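You operate a simulated robot arm through the tools that you are given. There is no shell and no other tool.

Carry out the task below with a simulated robot arm. There is one attempt and no reset: what you move stays moved.

## Task
Turn the small plate to orange; put the grey stud in its middle.
Fine: black knob free to turn, then tight; move the green block to the hole at the pointer; the purple stud stays in its hole.

It is judged by the outcome, as a careful person would: the job done as asked, and still so three seconds after it is handed in. It fails if anything else is knocked over, pushed out of place, dropped, spilled or broken.

## Robot
A 7-joint arm with a two-finger parallel gripper, fixed in place. Base frame: the origin is at the foot of the arm, x ahead of it, y to its left, z up. Lengths are in mm, angles in rad, forces in N, time in s.
With the tool pointing down near the work surface it reaches from about 280 to 680 mm from the base axis. Its first joint turns from -1.152 to 1.152 rad. Payload 1.57 kg.
The tool frame sits at the grasp point between the pads (the TCP): z along the fingers, y along the line on which they close. The tips reach 30 mm beyond it. The gripper opens to 110 mm. The fingers are 24 mm wide and 12 mm thick; the gripper's body (48 by 112 mm) begins 78 mm behind the TCP.
Orientation is that of the tool frame in the base frame, as a unit quaternion [w, x, y, z]. With the fingers straight down and closing along the base's y, the tool's x points along the base's -x, its y along +y and its z along -z.

## Interface
- The arm moves only by the tool nudge_tool. Its argument "plan" is a list of rows, each an object (a shift or turn left out is 0, a gripper value left out holds the last) with "translation": the shift along the base's x, y, z in mm, a list of three; "rotation": the turn, a rotation vector about the base's x, y, z in rad, a list of three; "jaw": the opening in per cent of the stroke, from 0 (shut) to 100 (fully open). In form: [{"translation": [x, y, z], "rotation": [rx, ry, rz], "jaw": jaw}, ...]. A call has 1 to 20 rows; each row shifts and turns the commanded pose from where the row before left it. Each row takes 0.2 s and may step no farther than 50 mm and 0.15 rad from the row before; otherwise, or with a gripper value out of range, the whole call is refused. Where a pose cannot be reached the arm comes as near as it can. A force on the tool above 40 N (or 10 N above the force at the start of the call, whichever is more), or a blocked arm, ends the call early, and 0.2 s more pass. Each finger travels about 108 mm/s and halts on what it meets, pressing with about 37 N; the grip force reading is that of the motor and also rises with nothing between the fingers. The clock runs only during rows and for 0.2 s after the last one: add rows that do not move to give the fingers time. The reply holds the time, the measured pose of the TCP, the force on the tool along the base axes, the opening and the grip force, in the units named above and with some noise, with the torque about the TCP (base axes, N m) and any sound that the robot's microphone picked up, and new pictures: "pictures" is both (left out), scene, wrist or none.
- Cameras (640 x 400 px; columns grow to the right, rows downward): "scene" is fixed at [173.4, -391.6, 1415.4]; the picture's right is [0.74, -0.68, 0.00], its down [-0.32, -0.35, -0.88] and it looks along [0.60, 0.65, -0.47] (base axes); focal length 252 px, centre (320, 200). "wrist" rides on the gripper at [70, 16, -141] in the tool frame; the picture's right is [-0.23, 0.97, 0.00], its down [-0.86, -0.20, -0.48] and it looks along [-0.47, -0.11, 0.88] (tool axes); focal length 222 px, centre (320, 200). There is no depth. A picture from a camera that has moved, and an enlarged one, comes with that camera's place and axes in the base frame and with its lens.
- close_up(camera, box): a new picture of the part [left, top, right, bottom] of that camera's present view, enlarged. It takes no simulated time.
- finish_job(): hands the job in; it is judged then, once.

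Nothing tells you positions but the pictures and the camera data. Unless the task says otherwise, let go and move clear before handing in.

The tools are called after "Call:" as name(argument=value, ...) on one line, values as JSON. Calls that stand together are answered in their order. nudge_tool: Moves the arm, as the interface text tells. Its arguments: {"type":"object","properties":{"plan":{"type":"array","items":{"type":"object","properties":{"translation":{"type":"array","items":{"type":"number"}},"rotation":{"type":"array","items":{"type":"number"}},"jaw":{"type":"number"}}}},"pictures":{"type":"string","enum":["both","scene","wrist","none"]}},"required":["plan"]} The other tools are called the same way: close_up (camera, box) takes an enlarged picture of a part of a camera's view; finish_job () hands the job in.

At the start:

```text
time: 0.0
position: [377.4, 38.4, 1297.1]
tool_rot: [0.0, 0.0, 1.0, 0.0]
force: [-0.3, -0.2, 0.4]
ft_torque: [0.0, 0.0, 0.0]
width: 109.9
gripper_force: 0.1
```

scene: 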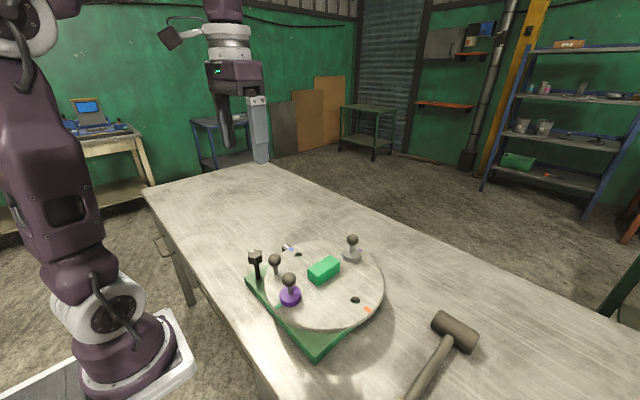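
wrist: 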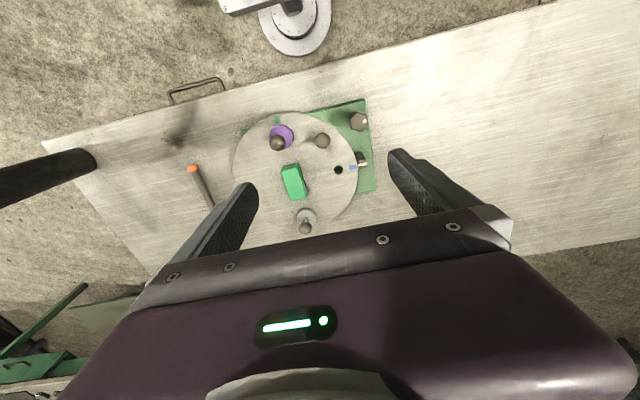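

I see a round plate on a green base with a green block, a purple stud, a grey stud and dark knobs, plus a mallet on the table. I'll take enlarged pictures first to understand the mechanism.

Call:
close_up(camera="scene", box=[230, 220, 400, 370])

Call:
close_up(camera="wrist", box=[220, 90, 390, 240])

```text
2.67 times, centred on (315, 295) of scene
camera zoom: at [173.4, -391.6, 1415.4], right [0.74, -0.68, 0.0], down [-0.32, -0.35, -0.88], along [0.6, 0.65, -0.47], focal length 672 px, centre (333, -53)
```

zoom: 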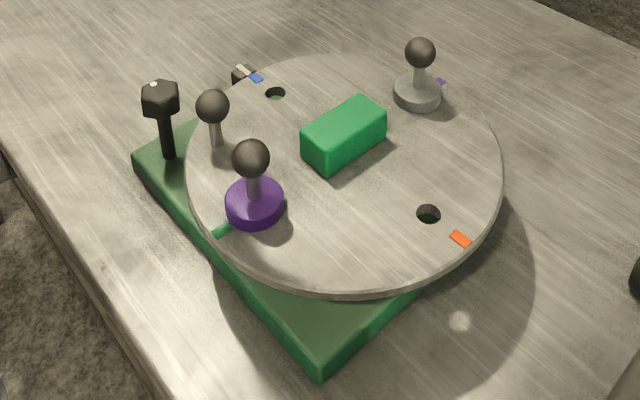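

```text
2.67 times, centred on (305, 165) of wrist
camera zoom: at [306.9, 54.7, 1437.4], right [0.23, 0.97, 0.0], down [0.86, -0.2, 0.48], along [0.47, -0.11, -0.88], focal length 592 px, centre (360, 293)
```

zoom: 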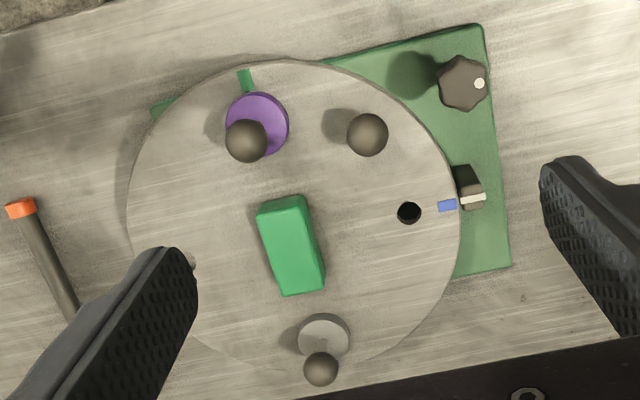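

The plate is a turntable on a green base: blue currently sits at the pointer, orange is about half a turn away, and the plate centre is near (505,-49) with its top at z≈945. I'll come lower to get a better view.

Call:
nudge_tool(plan=[{"translation": [-4, -14, -34]}, {"translation": [-4, -14, -34]}, {"translation": [-4, -14, -34]}, {"translation": [-4, -14, -30]}, {}])

```text
time: 1.2
position: [358.7, -15.5, 1164.8]
tool_rot: [0.0, -0.001, 1.0, 0.001]
force: [0.3, 0.2, 0.7]
ft_torque: [-0.02, 0.02, -0.01]
width: 110.1
gripper_force: 0.1
camera wrist: at [290.4, 0.2, 1305.8], right [0.23, 0.97, 0.0], down [0.86, -0.2, 0.48], along [0.47, -0.11, -0.88], focal length 222 px, centre (320, 200)
```

scene: 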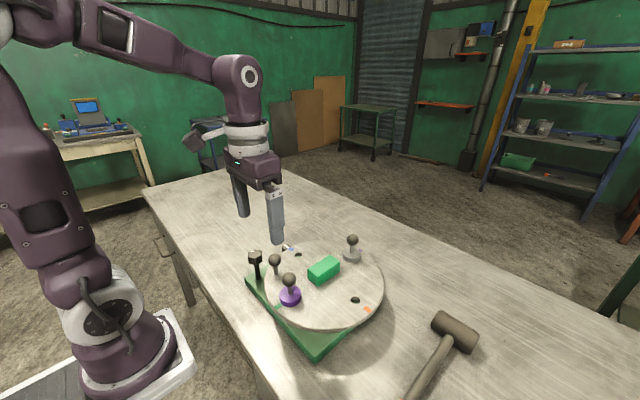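
wrist: 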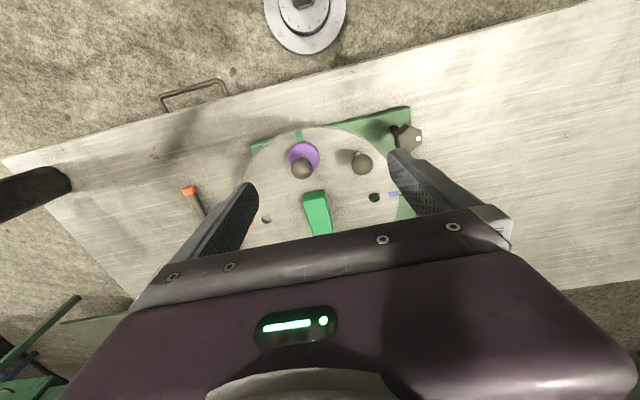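

The gripper hides the far half of the plate in the wrist view. I'll shift forward so the whole plate appears above the gripper body.

Call:
nudge_tool(plan=[{"translation": [40, 5, 10]}, {"translation": [40, 5, 10]}, {"translation": [40, 5, 0]}, {}], pictures="wrist")

Call:
close_up(camera="wrist", box=[200, 40, 440, 190])

```text
time: 2.2
position: [480.3, -2.4, 1184.3]
tool_rot: [0.0, 0.0, 1.0, -0.001]
force: [0.0, -0.1, -0.6]
ft_torque: [0.0, 0.0, 0.02]
width: 110.1
gripper_force: 0.0
camera wrist: at [410.0, 15.1, 1326.1], right [0.23, 0.97, 0.0], down [0.86, -0.2, 0.48], along [0.47, -0.11, -0.88], focal length 222 px, centre (320, 200)
```

wrist: 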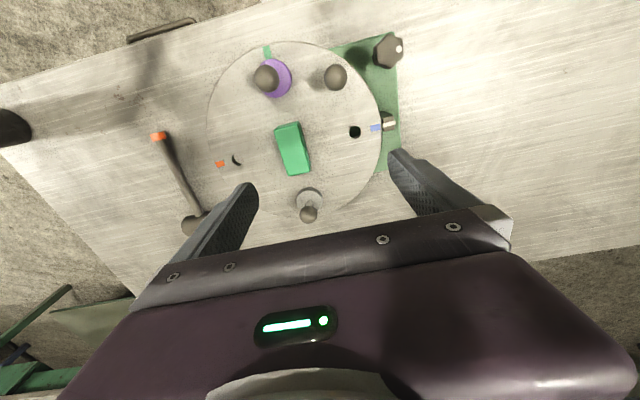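

```text
2.67 times, centred on (320, 115) of wrist
camera zoom: at [410.0, 15.1, 1326.1], right [0.23, 0.97, 0.0], down [0.86, -0.2, 0.48], along [0.47, -0.11, -0.88], focal length 592 px, centre (320, 427)
```

zoom: 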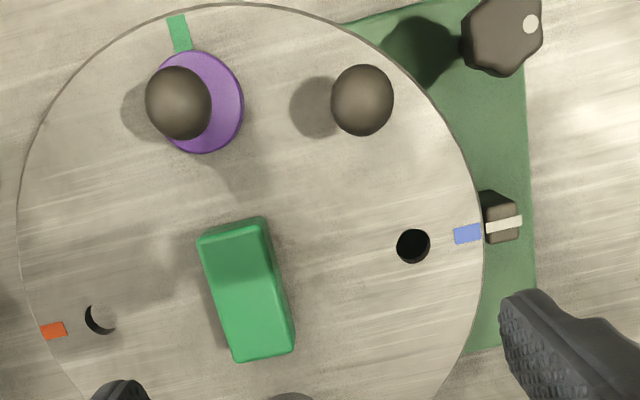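

The plate centre works out at about (499,-51), with holes at radius 105, the handle ball near (413,36,990) and the black knob near (399,112) with its head at z≈966. Next I move above the black knob to look at it closely.

Call:
nudge_tool(plan=[{"translation": [-20.5, 28, -25]}, {"translation": [-20.5, 28, -25]}, {"translation": [-20.5, 28, -25]}, {"translation": [-20.5, 28, -25]}, {}], pictures="both")

Call:
close_up(camera="wrist", box=[240, 80, 400, 180])

Call:
close_up(camera="scene", box=[235, 230, 315, 280])

```text
time: 3.4
position: [399.8, 112.5, 1084.7]
tool_rot: [0.0, 0.001, 1.0, 0.0]
force: [0.5, 0.2, 0.2]
ft_torque: [0.02, 0.0, -0.03]
width: 110.1
gripper_force: 0.1
camera wrist: at [328.3, 127.7, 1225.7], right [0.23, 0.97, 0.0], down [0.85, -0.2, 0.48], along [0.47, -0.11, -0.88], focal length 222 px, centre (320, 200)
```

scene: 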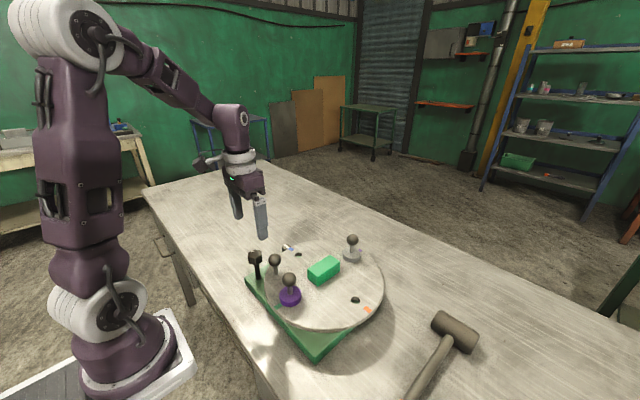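
wrist: 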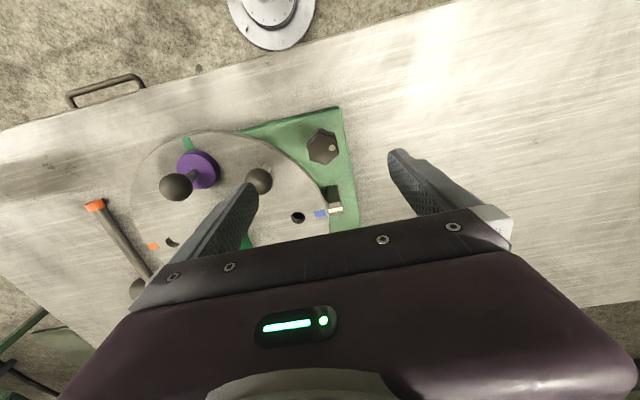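

```text
4.00 times, centred on (320, 130) of wrist
camera zoom: at [328.3, 127.7, 1225.7], right [0.23, 0.97, 0.0], down [0.85, -0.2, 0.48], along [0.47, -0.11, -0.88], focal length 888 px, centre (320, 480)
```

zoom: 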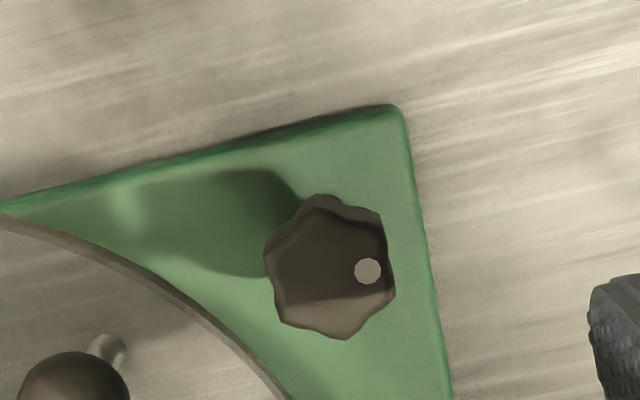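

```text
8.00 times, centred on (275, 255) of scene
camera zoom: at [173.4, -391.6, 1415.4], right [0.74, -0.68, 0.0], down [-0.32, -0.35, -0.88], along [0.6, 0.65, -0.47], focal length 2014 px, centre (680, -240)
```

zoom: 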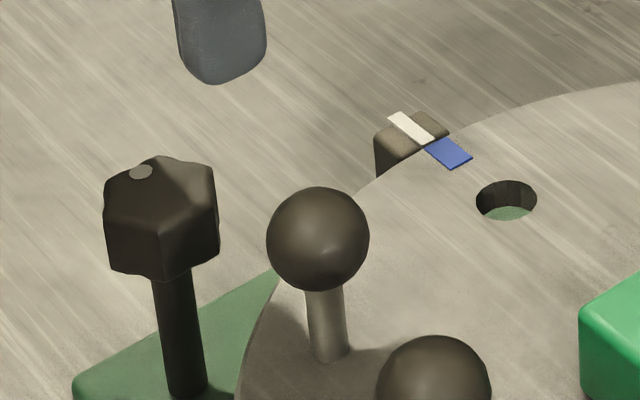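

The black knob is a six-lobed head on a tall stem at about (396.5,114.5), head spanning z≈955–978, with valleys aligned with the current closing line. I'll narrow the jaws and lower over it in stages.

Call:
nudge_tool(plan=[{"translation": [-1, 1.5, -30], "jaw": 55}, {"translation": [-1, 1.5, -30]}, {"translation": [0, 0, -15]}, {}], pictures="wrist")

Call:
close_up(camera="wrist", box=[240, 120, 400, 220])

Call:
close_up(camera="scene", box=[215, 210, 311, 270])

```text
time: 4.4
position: [396.5, 114.1, 1008.5]
tool_rot: [0.0, -0.001, 1.0, 0.0]
force: [-0.4, 0.4, -0.3]
ft_torque: [-0.02, 0.01, -0.01]
width: 60.2
gripper_force: 0.1
camera wrist: at [326.8, 129.3, 1150.4], right [0.23, 0.97, 0.0], down [0.86, -0.2, 0.48], along [0.47, -0.11, -0.88], focal length 222 px, centre (320, 200)
```

wrist: 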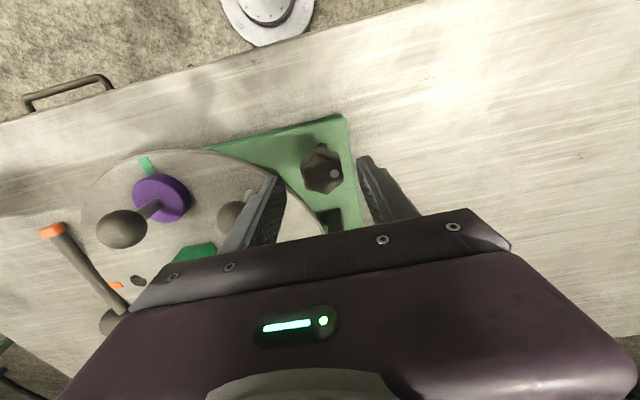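

```text
4.00 times, centred on (320, 170) of wrist
camera zoom: at [326.8, 129.3, 1150.4], right [0.23, 0.97, 0.0], down [0.86, -0.2, 0.48], along [0.47, -0.11, -0.88], focal length 888 px, centre (320, 320)
```

zoom: 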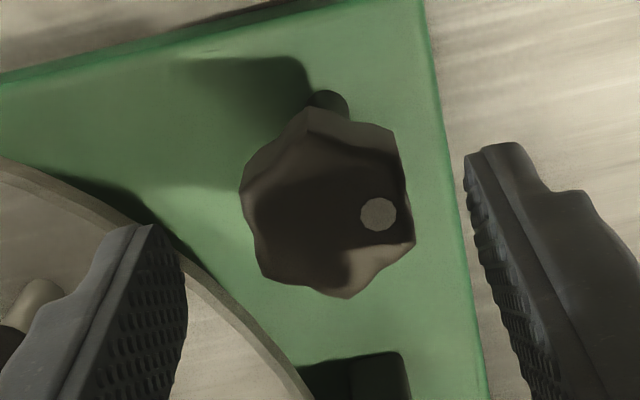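

```text
6.67 times, centred on (263, 240) of scene
camera zoom: at [173.4, -391.6, 1415.4], right [0.74, -0.68, 0.0], down [-0.32, -0.35, -0.88], along [0.6, 0.65, -0.47], focal length 1679 px, centre (700, -67)
```

zoom: 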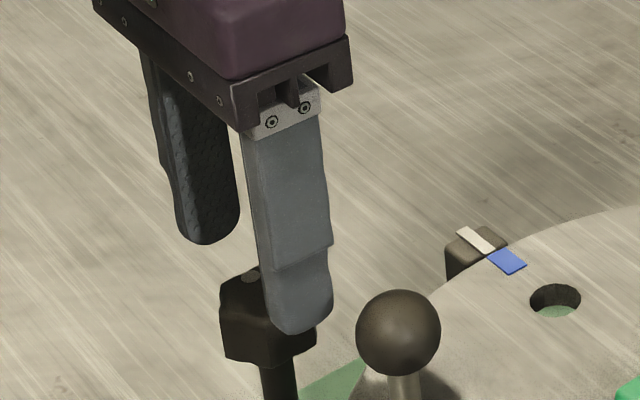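

The knob sits about 2 mm in +y and −x of the tool axis. I'll correct for that and go down so that the fingertips straddle the head.

Call:
nudge_tool(plan=[{"translation": [-1.5, 2.3, 0]}, {"translation": [0, 0, -18]}, {"translation": [0, 0, -18]}, {}], pictures="wrist")

Call:
close_up(camera="wrist", box=[240, 130, 400, 230])

Call:
close_up(camera="scene", box=[215, 220, 311, 280])

```text
time: 5.4
position: [393.5, 116.7, 971.7]
tool_rot: [0.0, -0.001, 1.0, -0.001]
force: [0.0, -0.8, -0.4]
ft_torque: [-0.01, -0.01, -0.01]
width: 60.6
gripper_force: 0.0
camera wrist: at [325.1, 131.2, 1113.4], right [0.23, 0.97, 0.0], down [0.86, -0.2, 0.48], along [0.47, -0.11, -0.88], focal length 222 px, centre (320, 200)
```

wrist: 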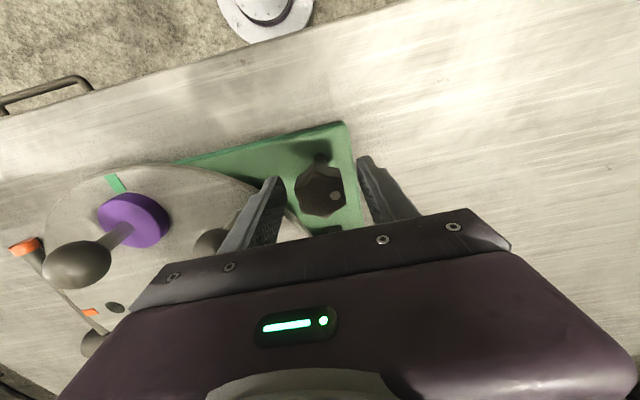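

```text
4.00 times, centred on (320, 180) of wrist
camera zoom: at [325.1, 131.2, 1113.4], right [0.23, 0.97, 0.0], down [0.86, -0.2, 0.48], along [0.47, -0.11, -0.88], focal length 888 px, centre (320, 280)
```

zoom: 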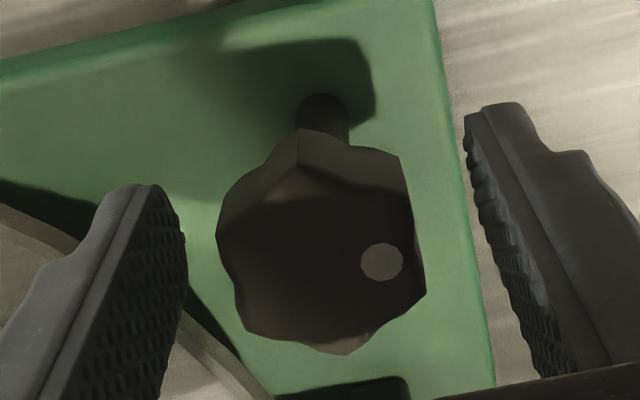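

```text
6.67 times, centred on (263, 250) of scene
camera zoom: at [173.4, -391.6, 1415.4], right [0.74, -0.68, 0.0], down [-0.32, -0.35, -0.88], along [0.6, 0.65, -0.47], focal length 1679 px, centre (700, -133)
```

zoom: 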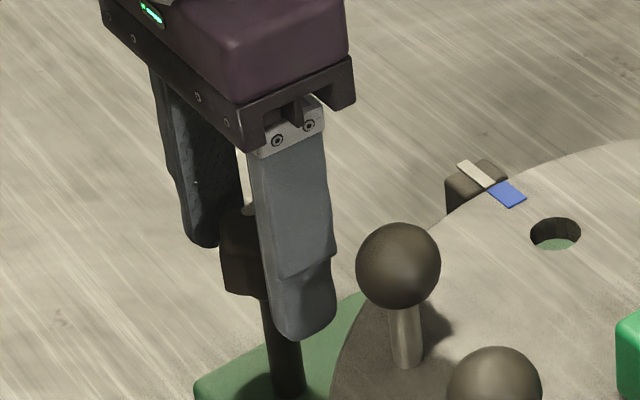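

The fingers straddle the head evenly. I close on it and check the grip.

Call:
nudge_tool(plan=[{"jaw": 20}, {}, {}], pictures="wrist")

Call:
close_up(camera="wrist", box=[240, 130, 400, 230])

```text
time: 6.2
position: [394.1, 114.1, 972.1]
tool_rot: [0.001, 0.0, 1.0, 0.001]
force: [2.5, -8.0, -6.6]
ft_torque: [-0.18, -0.16, 0.02]
width: 37.4
gripper_force: 43.8
camera wrist: at [325.2, 130.8, 1113.5], right [0.23, 0.97, 0.0], down [0.86, -0.2, 0.48], along [0.47, -0.11, -0.88], focal length 222 px, centre (320, 200)
```

wrist: 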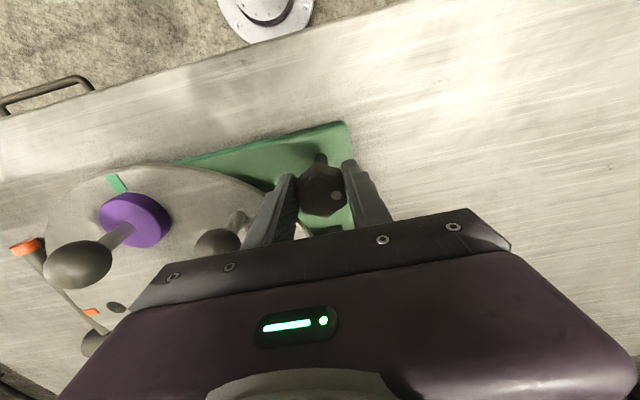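

```text
4.00 times, centred on (320, 180) of wrist
camera zoom: at [325.2, 130.8, 1113.5], right [0.23, 0.97, 0.0], down [0.86, -0.2, 0.48], along [0.47, -0.11, -0.88], focal length 888 px, centre (320, 280)
```

zoom: 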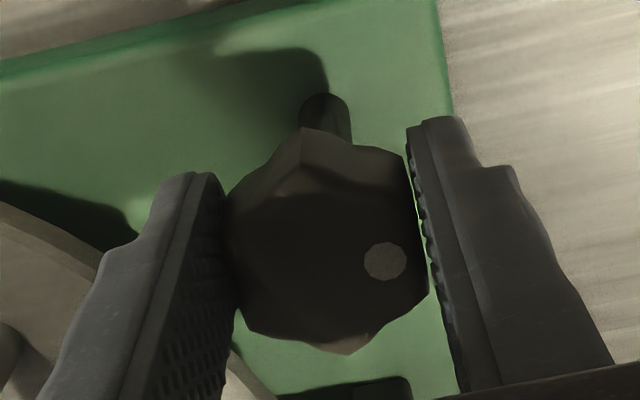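

The knob head is gripped at 37 mm. I'll turn it counter-clockwise a little and watch the torque.

Call:
nudge_tool(plan=[{"translation": [0, -0.5, 0], "rotation": [0, 0, 0.06]}, {"rotation": [0, 0, 0.08]}, {"rotation": [0, 0, 0.08]}, {"rotation": [0, 0, 0.08]}, {}], pictures="wrist")

Call:
close_up(camera="wrist", box=[240, 130, 400, 230])

```text
time: 7.2
position: [395.0, 114.0, 972.1]
tool_rot: [-0.001, -0.144, 0.99, 0.0]
force: [5.6, -4.2, -5.3]
ft_torque: [-0.15, -0.11, 0.01]
width: 37.8
gripper_force: 43.1
stopped in row 5: the force on the tool passed its limit at 42 N (the readings are from after the stop); the commanded pose is now the measured one
camera wrist: at [323.9, 109.1, 1113.8], right [-0.06, 1.0, 0.0], down [0.88, 0.05, 0.48], along [0.48, 0.03, -0.88], focal length 222 px, centre (320, 200)
```

wrist: 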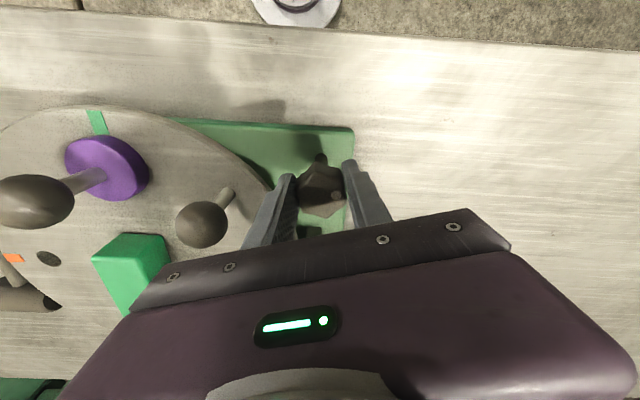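

```text
4.00 times, centred on (320, 180) of wrist
camera zoom: at [323.9, 109.1, 1113.8], right [-0.06, 1.0, 0.0], down [0.88, 0.05, 0.48], along [0.48, 0.03, -0.88], focal length 888 px, centre (320, 280)
```

zoom: 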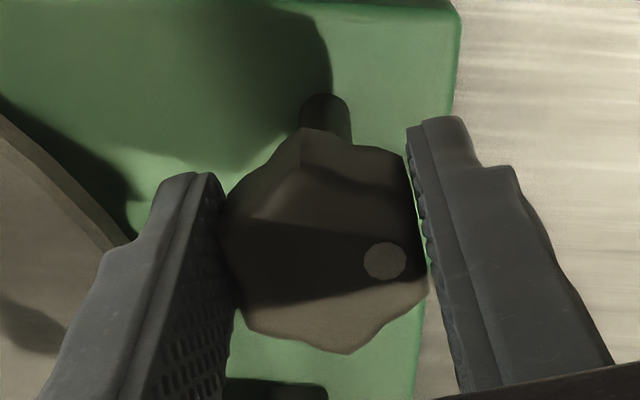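

The knob turns with the gripper; a brief force peak ended the call. I'll continue in smaller steps and read the loads.

Call:
nudge_tool(plan=[{"rotation": [0, 0, 0.04]}, {"rotation": [0, 0, 0.04]}], pictures="none")

```text
time: 7.8
position: [395.4, 113.7, 971.5]
tool_rot: [-0.001, -0.184, 0.983, -0.001]
force: [3.7, -12.6, 7.1]
ft_torque: [-0.17, -0.51, -0.08]
width: 37.2
gripper_force: 43.7
```

Call:
nudge_tool(plan=[{"rotation": [0, 0, 0.05]}, {"rotation": [0, 0, 0.05]}], pictures="none")

```text
time: 8.4
position: [394.9, 113.7, 972.1]
tool_rot: [-0.002, -0.232, 0.973, -0.001]
force: [13.9, -24.8, -4.8]
ft_torque: [-0.59, -0.43, -0.16]
width: 37.3
gripper_force: 44.0
```

Call:
nudge_tool(plan=[{"translation": [0.5, -0.9, 0]}, {}], pictures="wrist")

Call:
close_up(camera="wrist", box=[240, 130, 400, 230])

Call:
close_up(camera="scene", box=[215, 220, 311, 280])

```text
time: 9.0
position: [395.0, 113.2, 971.9]
tool_rot: [-0.001, -0.234, 0.972, -0.001]
force: [7.3, -19.4, 13.7]
ft_torque: [-0.85, 0.45, -0.14]
width: 37.4
gripper_force: 43.5
camera wrist: at [326.1, 95.4, 1113.8], right [-0.24, 0.97, 0.0], down [0.85, 0.21, 0.48], along [0.46, 0.11, -0.88], focal length 222 px, centre (320, 200)
```

wrist: 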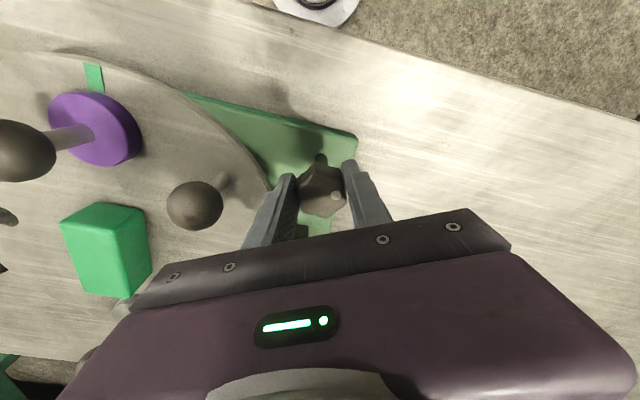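

```text
4.00 times, centred on (320, 180) of wrist
camera zoom: at [326.1, 95.4, 1113.8], right [-0.24, 0.97, 0.0], down [0.85, 0.21, 0.48], along [0.46, 0.11, -0.88], focal length 888 px, centre (320, 280)
```

zoom: 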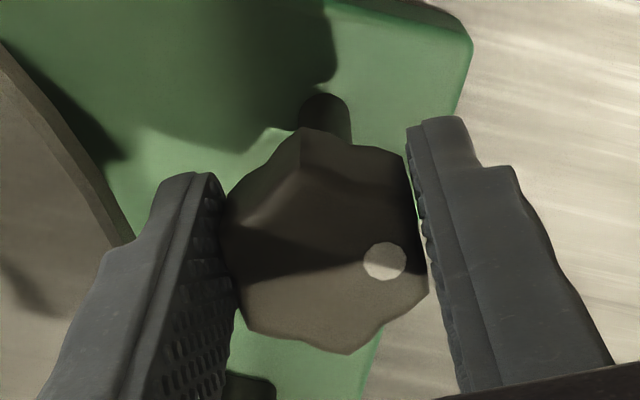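

```text
6.67 times, centred on (263, 250) of scene
camera zoom: at [173.5, -392.1, 1415.2], right [0.74, -0.68, 0.0], down [-0.32, -0.35, -0.88], along [0.6, 0.65, -0.47], focal length 1679 px, centre (700, -133)
```

zoom: 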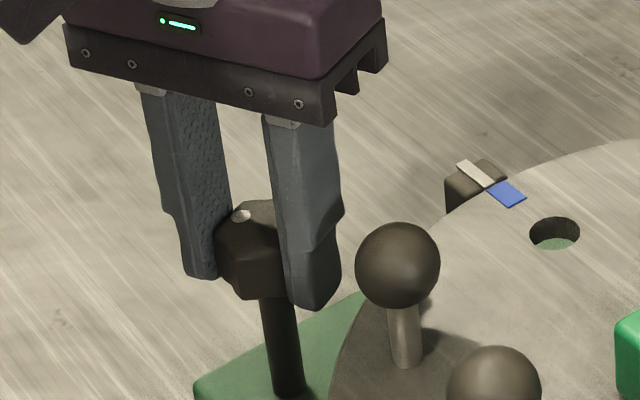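

Call:
nudge_tool(plan=[{"translation": [0.6, -1.5, 0.3]}, {}], pictures="none")

```text
time: 9.6
position: [395.5, 113.1, 971.8]
tool_rot: [-0.002, -0.234, 0.972, 0.001]
force: [-3.3, 0.8, 2.2]
ft_torque: [0.34, -0.02, 0.03]
width: 37.5
gripper_force: 44.0
```

Call:
nudge_tool(plan=[{"rotation": [0, 0, 0.06]}, {"rotation": [0, 0, 0.06]}, {}], pictures="none")

```text
time: 10.4
position: [396.0, 112.3, 972.9]
tool_rot: [-0.001, -0.291, 0.957, -0.001]
force: [-4.2, 9.7, -13.8]
ft_torque: [0.25, -0.13, 0.08]
width: 37.6
gripper_force: 43.8
```

Call:
nudge_tool(plan=[{"translation": [-0.2, 0.5, 0], "rotation": [0, 0, 0.06]}, {"rotation": [0, 0, 0.06]}, {"rotation": [0, 0, 0.06]}, {}], pictures="none")

```text
time: 11.4
position: [397.0, 111.3, 972.5]
tool_rot: [-0.001, -0.376, 0.927, -0.002]
force: [5.8, -5.7, -13.3]
ft_torque: [-0.21, -0.16, -0.04]
width: 37.5
gripper_force: 43.1
```

Call:
nudge_tool(plan=[{"translation": [0.4, -0.15, -0.2], "rotation": [0, 0, 0.08]}, {"translation": [0.4, -0.13, -0.2], "rotation": [0, 0, 0.08]}, {"translation": [0.4, -0.1, -0.2], "rotation": [0, 0, 0.08]}, {"translation": [0.4, -0.05, 0], "rotation": [0, 0, 0.08]}, {}], pictures="wrist")

Call:
close_up(camera="scene", box=[215, 220, 311, 280])

```text
time: 12.6
position: [397.8, 111.2, 972.1]
tool_rot: [-0.002, -0.519, 0.855, -0.003]
force: [2.5, -18.4, 22.7]
ft_torque: [-0.74, 0.1, -0.1]
width: 37.7
gripper_force: 43.2
camera wrist: at [350.8, 56.3, 1113.8], right [-0.76, 0.65, 0.0], down [0.57, 0.67, 0.48], along [0.31, 0.36, -0.88], focal length 222 px, centre (320, 200)
```

wrist: 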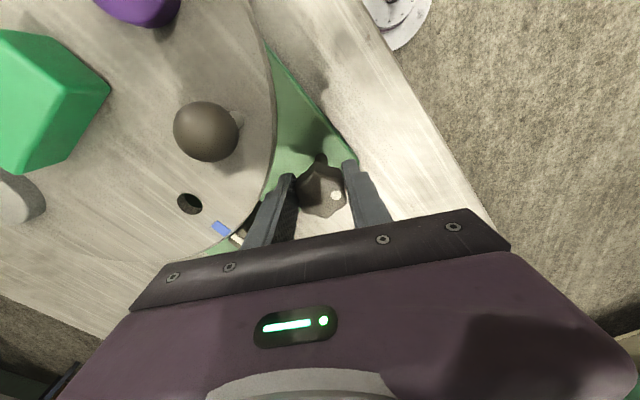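

```text
6.67 times, centred on (263, 250) of scene
camera zoom: at [173.2, -392.1, 1415.3], right [0.74, -0.68, 0.0], down [-0.32, -0.35, -0.88], along [0.6, 0.65, -0.47], focal length 1679 px, centre (700, -133)
```

zoom: 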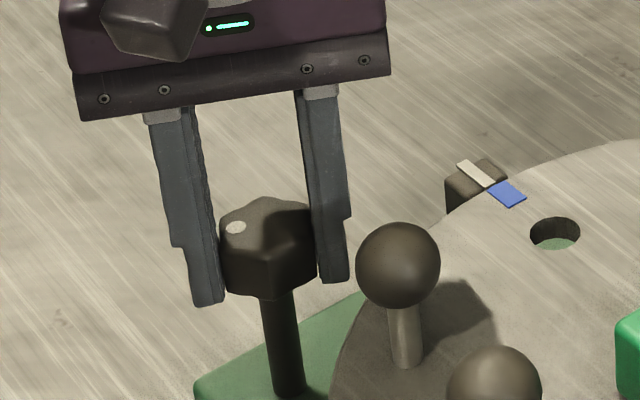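

Call:
nudge_tool(plan=[{"translation": [0.2, -1.2, 0.8]}, {"translation": [0.3, 0, 0], "rotation": [0, 0, 0.08]}, {"translation": [0.3, 0, 0], "rotation": [0, 0, 0.08]}, {"translation": [0.3, 0.1, 0], "rotation": [0, 0, 0.08]}, {}], pictures="none")

```text
time: 13.8
position: [398.6, 109.2, 971.6]
tool_rot: [-0.001, -0.618, 0.787, -0.001]
force: [14.2, -17.6, -5.1]
ft_torque: [0.05, -0.47, -0.09]
width: 37.3
gripper_force: 43.8
```

I infer the knob axis is about 6 mm off the tool axis along the finger width (at about (400.7,114.5)), which is causing the side loads. I'll open, centre on it, and regrip.

Call:
nudge_tool(plan=[{"jaw": 52}, {}, {"translation": [1.5, 5.5, 0]}, {}], pictures="wrist")

Call:
close_up(camera="wrist", box=[240, 130, 400, 230])

```text
time: 14.8
position: [399.7, 116.4, 973.1]
tool_rot: [-0.001, -0.617, 0.787, -0.002]
force: [-0.5, 1.1, -0.3]
ft_torque: [-0.03, 0.03, 0.04]
width: 57.2
gripper_force: 0.0
camera wrist: at [367.5, 52.4, 1114.5], right [-0.89, 0.45, 0.0], down [0.4, 0.78, 0.48], along [0.22, 0.42, -0.88], focal length 222 px, centre (320, 200)
```

wrist: 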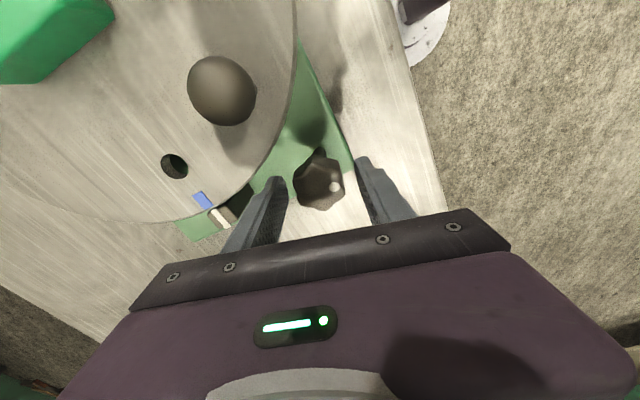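

```text
4.00 times, centred on (320, 180) of wrist
camera zoom: at [367.5, 52.4, 1114.5], right [-0.89, 0.45, 0.0], down [0.4, 0.78, 0.48], along [0.22, 0.42, -0.88], focal length 888 px, centre (320, 280)
```

zoom: 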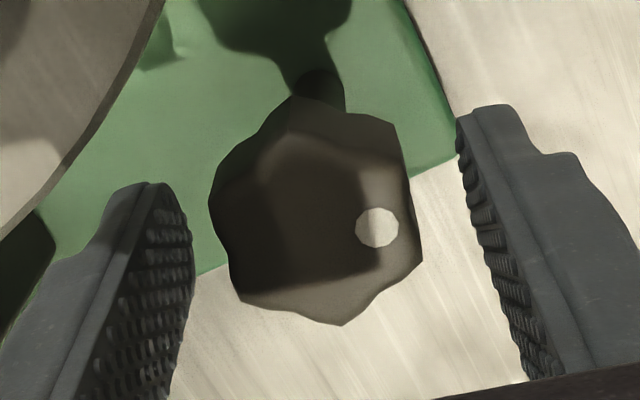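

The dot's motion confirms the knob axis at about (400,114), so I'm now nearly centred. I'll shift slightly, grip again and keep turning counter-clockwise.

Call:
nudge_tool(plan=[{"translation": [0.2, -1.7, 0]}, {"jaw": 20}, {}, {}], pictures="none")

Call:
nudge_tool(plan=[{"rotation": [0, 0, 0.08]}, {"rotation": [0, 0, 0.08]}, {"rotation": [0, 0, 0.08]}, {}], pictures="none")

```text
time: 15.8
position: [400.4, 115.5, 972.7]
tool_rot: [-0.001, -0.617, 0.787, -0.003]
force: [-7.1, 3.9, 0.3]
ft_torque: [0.14, 0.2, 0.0]
width: 37.1
gripper_force: 43.7
```

```text
time: 16.8
position: [399.8, 115.4, 973.0]
tool_rot: [0.0, 0.707, -0.707, 0.002]
force: [-9.0, 7.5, 17.6]
ft_torque: [0.5, 0.16, -0.62]
width: 37.4
gripper_force: 43.1
```

Call:
nudge_tool(plan=[{"translation": [-0.3, 0.3, 0.3], "rotation": [0, 0, 0.05]}, {"rotation": [0, 0, 0.05]}], pictures="wrist")

Call:
close_up(camera="wrist", box=[240, 130, 400, 230])

```text
time: 17.4
position: [400.7, 114.9, 973.3]
tool_rot: [0.001, 0.741, -0.671, 0.002]
force: [5.7, -3.1, -4.2]
ft_torque: [-0.01, -0.27, -0.42]
width: 37.4
gripper_force: 43.8
camera wrist: at [390.3, 43.0, 1114.6], right [-0.99, 0.13, 0.0], down [0.11, 0.87, 0.48], along [0.06, 0.47, -0.88], focal length 222 px, centre (320, 200)
```

wrist: 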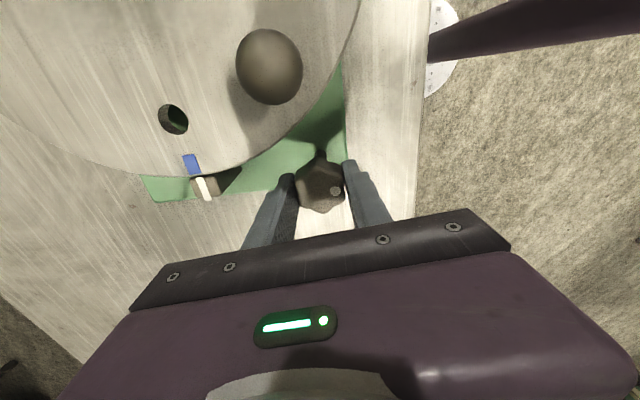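

```text
4.00 times, centred on (320, 180) of wrist
camera zoom: at [390.3, 43.0, 1114.6], right [-0.99, 0.13, 0.0], down [0.11, 0.87, 0.48], along [0.06, 0.47, -0.88], focal length 888 px, centre (320, 280)
```

zoom: 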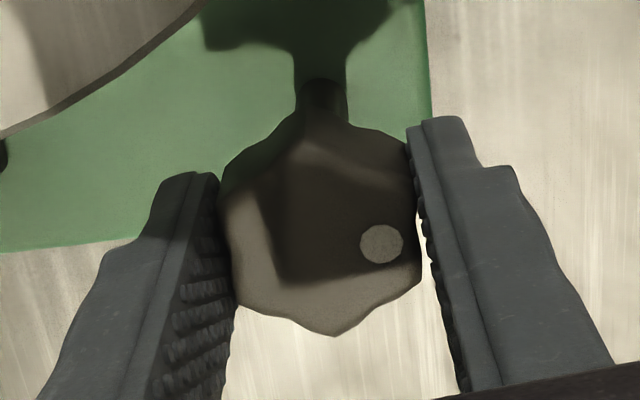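

Call:
nudge_tool(plan=[{"rotation": [0, 0, 0.08]}, {"rotation": [0, 0, 0.08]}, {"rotation": [0, 0, 0.08]}, {"rotation": [0, 0, 0.08]}], pictures="none")

```text
time: 18.4
position: [399.6, 114.9, 972.5]
tool_rot: [0.0, 0.839, -0.544, 0.002]
force: [3.7, 0.4, 6.5]
ft_torque: [0.1, -0.12, -0.48]
width: 37.4
gripper_force: 43.3
```

Call:
nudge_tool(plan=[{"rotation": [0, 0, 0.08]}, {"rotation": [0, 0, 0.08]}, {"rotation": [0, 0, 0.08]}, {"rotation": [0, 0, 0.08]}, {"rotation": [0, 0, 0.08]}, {"rotation": [0, 0, 0.08]}], pictures="both")

Call:
close_up(camera="wrist", box=[240, 130, 400, 230])

Call:
close_up(camera="scene", box=[215, 220, 311, 280])

```text
time: 19.8
position: [399.4, 115.6, 973.8]
tool_rot: [0.0, 0.945, -0.328, 0.002]
force: [7.3, 4.2, -5.6]
ft_torque: [0.13, -0.19, -0.84]
width: 37.5
gripper_force: 43.2
camera wrist: at [443.6, 58.4, 1115.1], right [-0.78, -0.62, 0.0], down [-0.55, 0.69, 0.48], along [-0.29, 0.37, -0.88], focal length 222 px, centre (320, 200)
```

scene: 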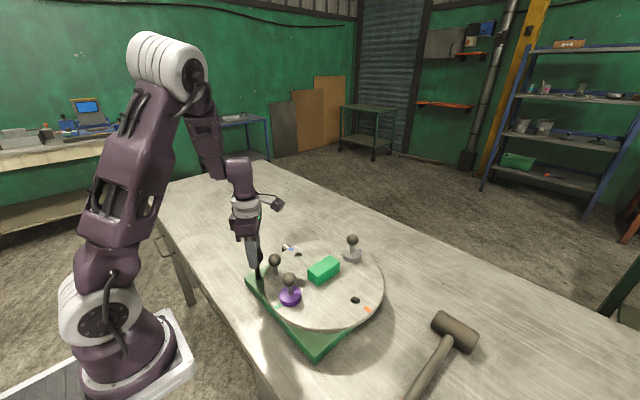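
wrist: 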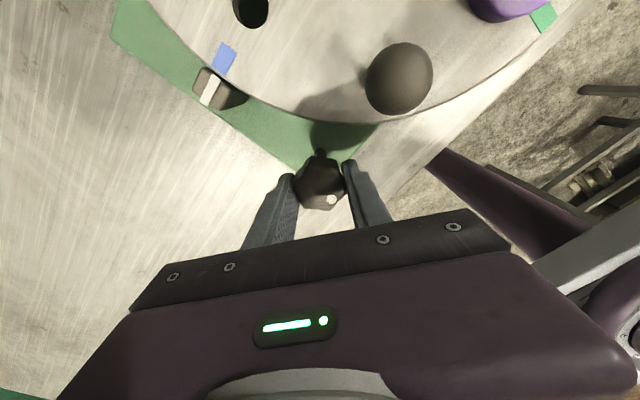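

```text
4.00 times, centred on (320, 180) of wrist
camera zoom: at [443.6, 58.4, 1115.1], right [-0.78, -0.62, 0.0], down [-0.55, 0.69, 0.48], along [-0.29, 0.37, -0.88], focal length 888 px, centre (320, 280)
```

zoom: 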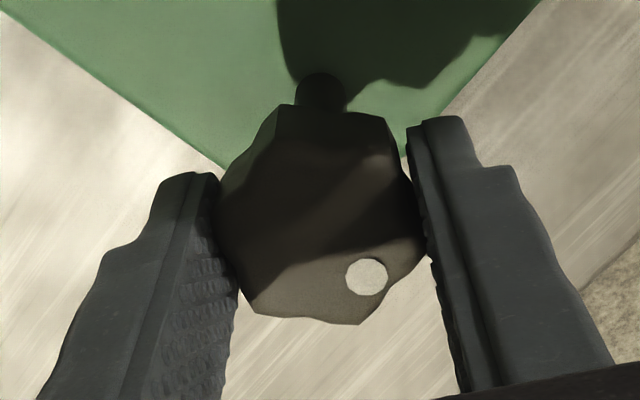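

```text
6.67 times, centred on (263, 250) of scene
camera zoom: at [173.7, -391.4, 1415.4], right [0.74, -0.68, 0.0], down [-0.32, -0.35, -0.88], along [0.6, 0.65, -0.47], focal length 1679 px, centre (700, -133)
```

zoom: 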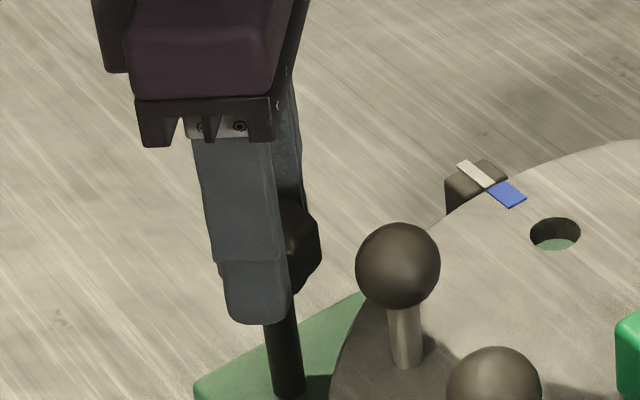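

The dot shows the knob stopped after about a quarter turn counter-clockwise and then the grip slipped, so the knob is at its free end. I'll release it and rise clear.

Call:
nudge_tool(plan=[{"jaw": 55}, {}, {"translation": [0, 0, 30]}, {"translation": [0, 0, 40]}, {"translation": [0, 0, 40]}, {}], pictures="wrist")

Call:
close_up(camera="wrist", box=[240, 60, 400, 160])

Call:
close_up(camera="scene", box=[235, 230, 315, 280])

```text
time: 21.2
position: [400.1, 115.1, 1083.6]
tool_rot: [-0.001, 0.944, -0.33, 0.002]
force: [1.0, 0.9, -0.5]
ft_torque: [-0.03, 0.02, 0.02]
width: 60.5
gripper_force: 0.1
camera wrist: at [443.7, 58.7, 1225.3], right [-0.78, -0.62, 0.0], down [-0.55, 0.69, 0.48], along [-0.29, 0.37, -0.88], focal length 222 px, centre (320, 200)
```

wrist: 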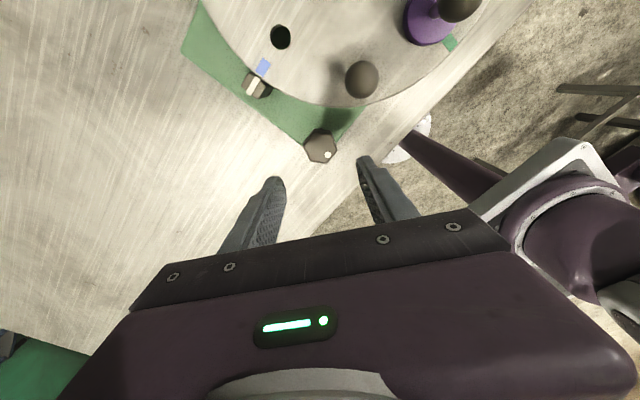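

```text
4.00 times, centred on (320, 110) of wrist
camera zoom: at [443.7, 58.7, 1225.3], right [-0.78, -0.62, 0.0], down [-0.55, 0.69, 0.48], along [-0.29, 0.37, -0.88], focal length 888 px, centre (320, 560)
```

zoom: 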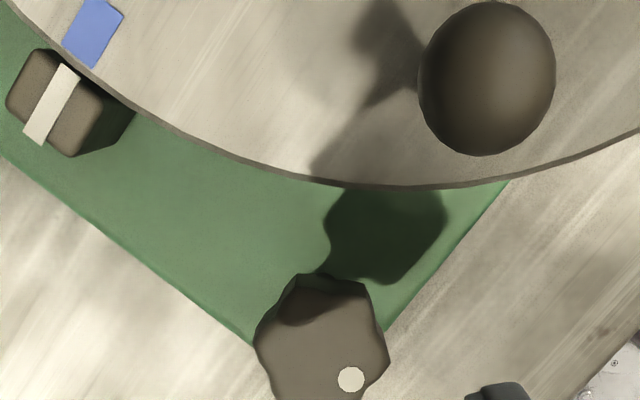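

```text
8.00 times, centred on (275, 255) of scene
camera zoom: at [173.4, -391.6, 1415.4], right [0.74, -0.68, 0.0], down [-0.32, -0.35, -0.88], along [0.6, 0.65, -0.47], focal length 2014 px, centre (680, -240)
```

zoom: 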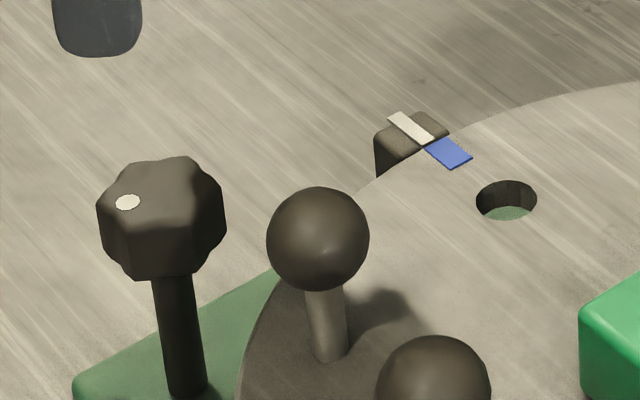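

The knob's dot has moved by about 90°, so the clamp is free. Next I'll cage the plate's handle ball at about (413,35,990), with the closing line tangential, and drive the plate clockwise around its centre; first I move above the handle.

Call:
nudge_tool(plan=[{"translation": [6.5, -40, 0], "rotation": [0, 0, -0.057]}, {"translation": [7, -40, 0], "rotation": [0, 0, -0.057]}, {"translation": [0, 0, -30]}, {}], pictures="wrist")

Call:
close_up(camera="wrist", box=[240, 100, 400, 200])

Call:
close_up(camera="wrist", box=[80, 0, 560, 300])

```text
time: 22.2
position: [412.8, 36.6, 1051.5]
tool_rot: [0.0, 0.924, -0.383, 0.002]
force: [0.0, 0.1, -0.3]
ft_torque: [0.03, 0.02, -0.01]
width: 60.7
gripper_force: 0.1
camera wrist: at [450.6, -25.1, 1193.3], right [-0.85, -0.53, 0.0], down [-0.46, 0.75, 0.48], along [-0.25, 0.41, -0.88], focal length 222 px, centre (320, 200)
```

wrist: 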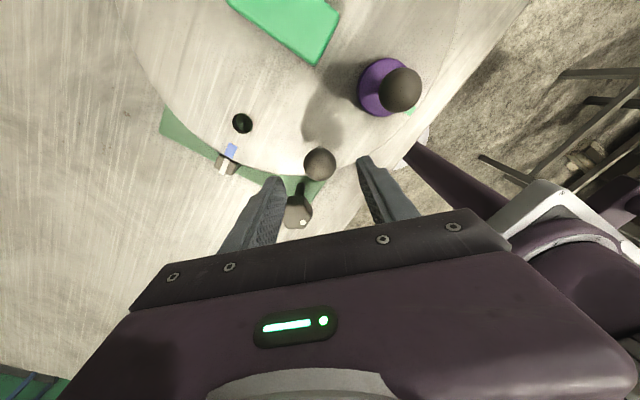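

```text
4.00 times, centred on (320, 150) of wrist
camera zoom: at [450.6, -25.1, 1193.3], right [-0.85, -0.53, 0.0], down [-0.46, 0.75, 0.48], along [-0.25, 0.41, -0.88], focal length 888 px, centre (320, 400)
```

zoom: 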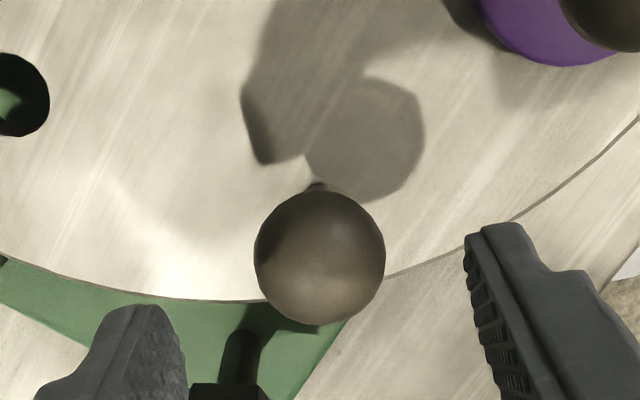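

```text
1.33 times, centred on (320, 150) of wrist
camera zoom: at [450.6, -25.1, 1193.3], right [-0.85, -0.53, 0.0], down [-0.46, 0.75, 0.48], along [-0.25, 0.41, -0.88], focal length 296 px, centre (320, 267)
```

zoom: 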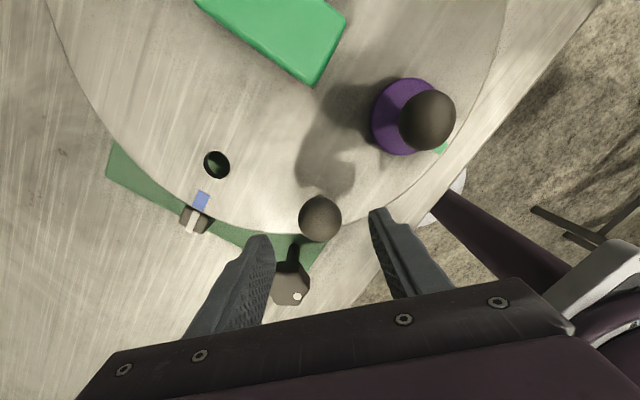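

The ball is centred on the tool axis (diameter ≈31 mm). I lower to the ball's height and close to a loose cage.

Call:
nudge_tool(plan=[{"translation": [0, 0, -31]}, {"translation": [0, 0, -31]}, {"jaw": 33}, {}], pictures="wrist")

Call:
close_up(camera="wrist", box=[240, 120, 400, 220])

Call:
close_up(camera="scene", box=[230, 220, 358, 300])

```text
time: 23.2
position: [413.5, 34.7, 989.4]
tool_rot: [0.0, 0.924, -0.383, 0.001]
force: [-0.3, 0.5, 0.4]
ft_torque: [0.02, -0.01, 0.04]
width: 36.2
gripper_force: 0.1
camera wrist: at [450.7, -26.7, 1132.2], right [-0.85, -0.53, 0.0], down [-0.46, 0.75, 0.48], along [-0.25, 0.41, -0.88], focal length 222 px, centre (320, 200)
```

wrist: 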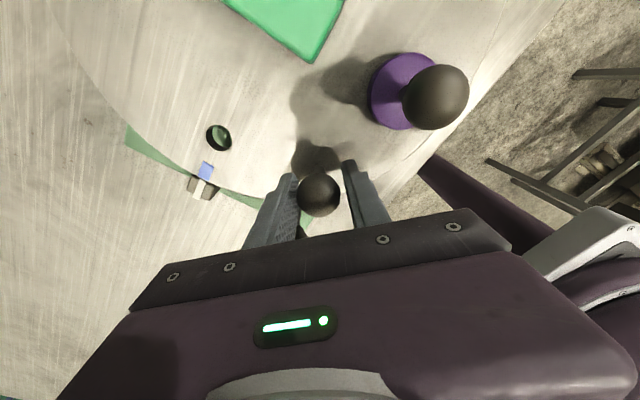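

```text
4.00 times, centred on (320, 170) of wrist
camera zoom: at [450.7, -26.7, 1132.2], right [-0.85, -0.53, 0.0], down [-0.46, 0.75, 0.48], along [-0.25, 0.41, -0.88], focal length 888 px, centre (320, 320)
```

zoom: 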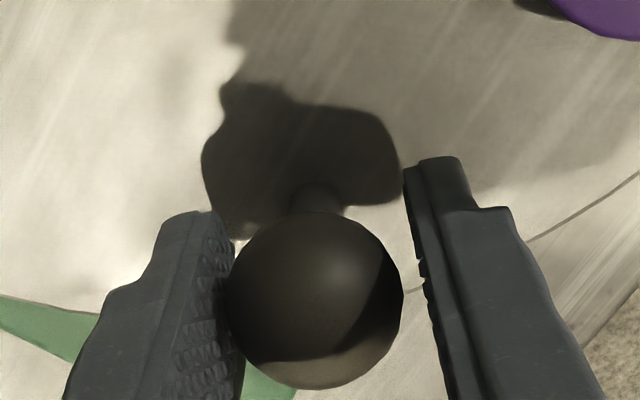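

```text
5.00 times, centred on (294, 260) of scene
camera zoom: at [173.4, -391.6, 1415.4], right [0.74, -0.68, 0.0], down [-0.32, -0.35, -0.88], along [0.6, 0.65, -0.47], focal length 1259 px, centre (450, -100)
```

zoom: 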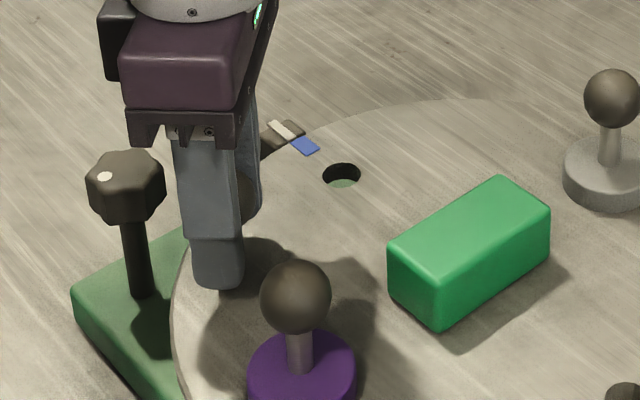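

The ball is caged. I start turning the plate clockwise in a small arc and check for resistance.

Call:
nudge_tool(plan=[{"translation": [7.17, 6.62, 0], "rotation": [0, 0, -0.08]}, {"translation": [7.7, 6.04, 0], "rotation": [0, 0, -0.08]}, {"translation": [8.15, 5.4, 0], "rotation": [0, 0, -0.08]}], pictures="wrist")

Call:
close_up(camera="scene", box=[230, 220, 390, 320])

```text
time: 24.0
position: [435.7, 51.9, 991.5]
tool_rot: [0.0, 0.871, -0.491, 0.002]
force: [0.1, -0.4, 0.1]
ft_torque: [-0.03, 0.02, -0.01]
width: 36.4
gripper_force: 0.0
camera wrist: at [458.3, -16.2, 1133.0], right [-0.95, -0.31, 0.0], down [-0.27, 0.84, 0.48], along [-0.15, 0.45, -0.88], focal length 222 px, centre (320, 200)
```

wrist: 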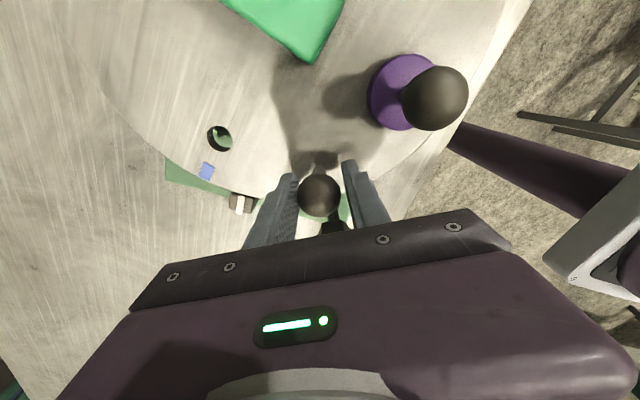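

```text
4.00 times, centred on (310, 270) of scene
camera zoom: at [173.4, -391.6, 1415.4], right [0.74, -0.68, 0.0], down [-0.32, -0.35, -0.88], along [0.6, 0.65, -0.47], focal length 1007 px, centre (360, -80)
```

zoom: 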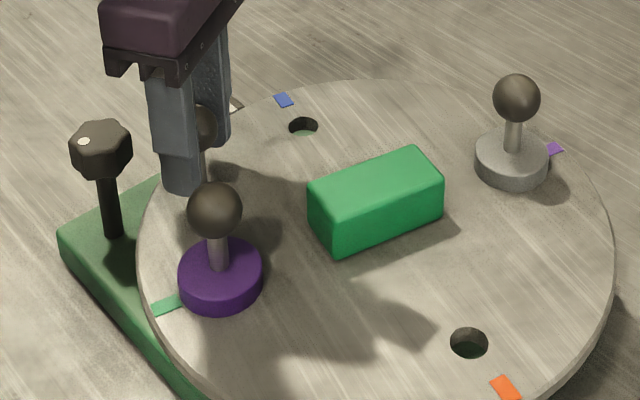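

The plate turns freely with negligible force. I continue the arc.

Call:
nudge_tool(plan=[{"translation": [10.74, 5.8, 0], "rotation": [0, 0, -0.1]}, {"translation": [11.27, 4.7, 0], "rotation": [0, 0, -0.1]}, {"translation": [11.68, 3.56, 0], "rotation": [0, 0, -0.1]}, {"translation": [11.99, 2.37, 0], "rotation": [0, 0, -0.1]}, {"translation": [12.16, 1.17, 0], "rotation": [0, 0, -0.1]}, {"translation": [12.21, -0.06, 0], "rotation": [0, 0, -0.1]}, {"translation": [12.15, -1.27, 0], "rotation": [0, 0, -0.1]}, {"translation": [11.96, -2.48, 0], "rotation": [0, 0, -0.1]}, {"translation": [11.65, -3.67, 0], "rotation": [0, 0, -0.1]}, {"translation": [11.23, -4.8, 0], "rotation": [0, 0, -0.1]}], pictures="both")

```text
time: 26.2
position: [553.0, 58.7, 990.5]
tool_rot: [-0.001, -0.528, 0.849, -0.002]
force: [1.9, -1.6, -0.8]
ft_torque: [0.04, 0.06, 0.03]
width: 37.7
gripper_force: 0.6
camera wrist: at [508.1, 3.8, 1131.7], right [-0.77, 0.63, 0.0], down [0.56, 0.68, 0.48], along [0.3, 0.37, -0.88], focal length 222 px, centre (320, 200)
```

scene: 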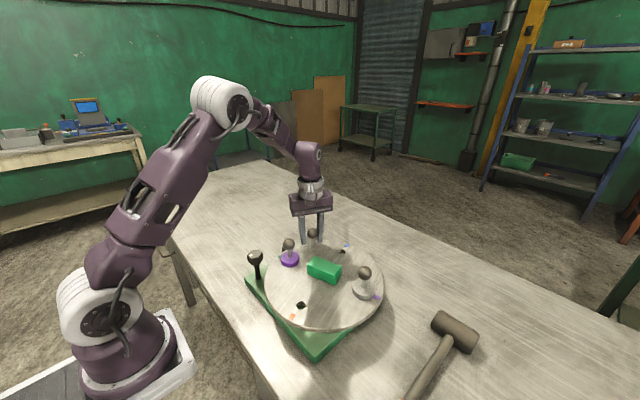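
wrist: 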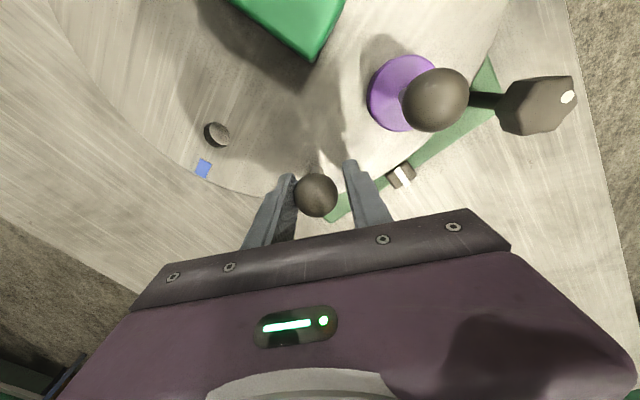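

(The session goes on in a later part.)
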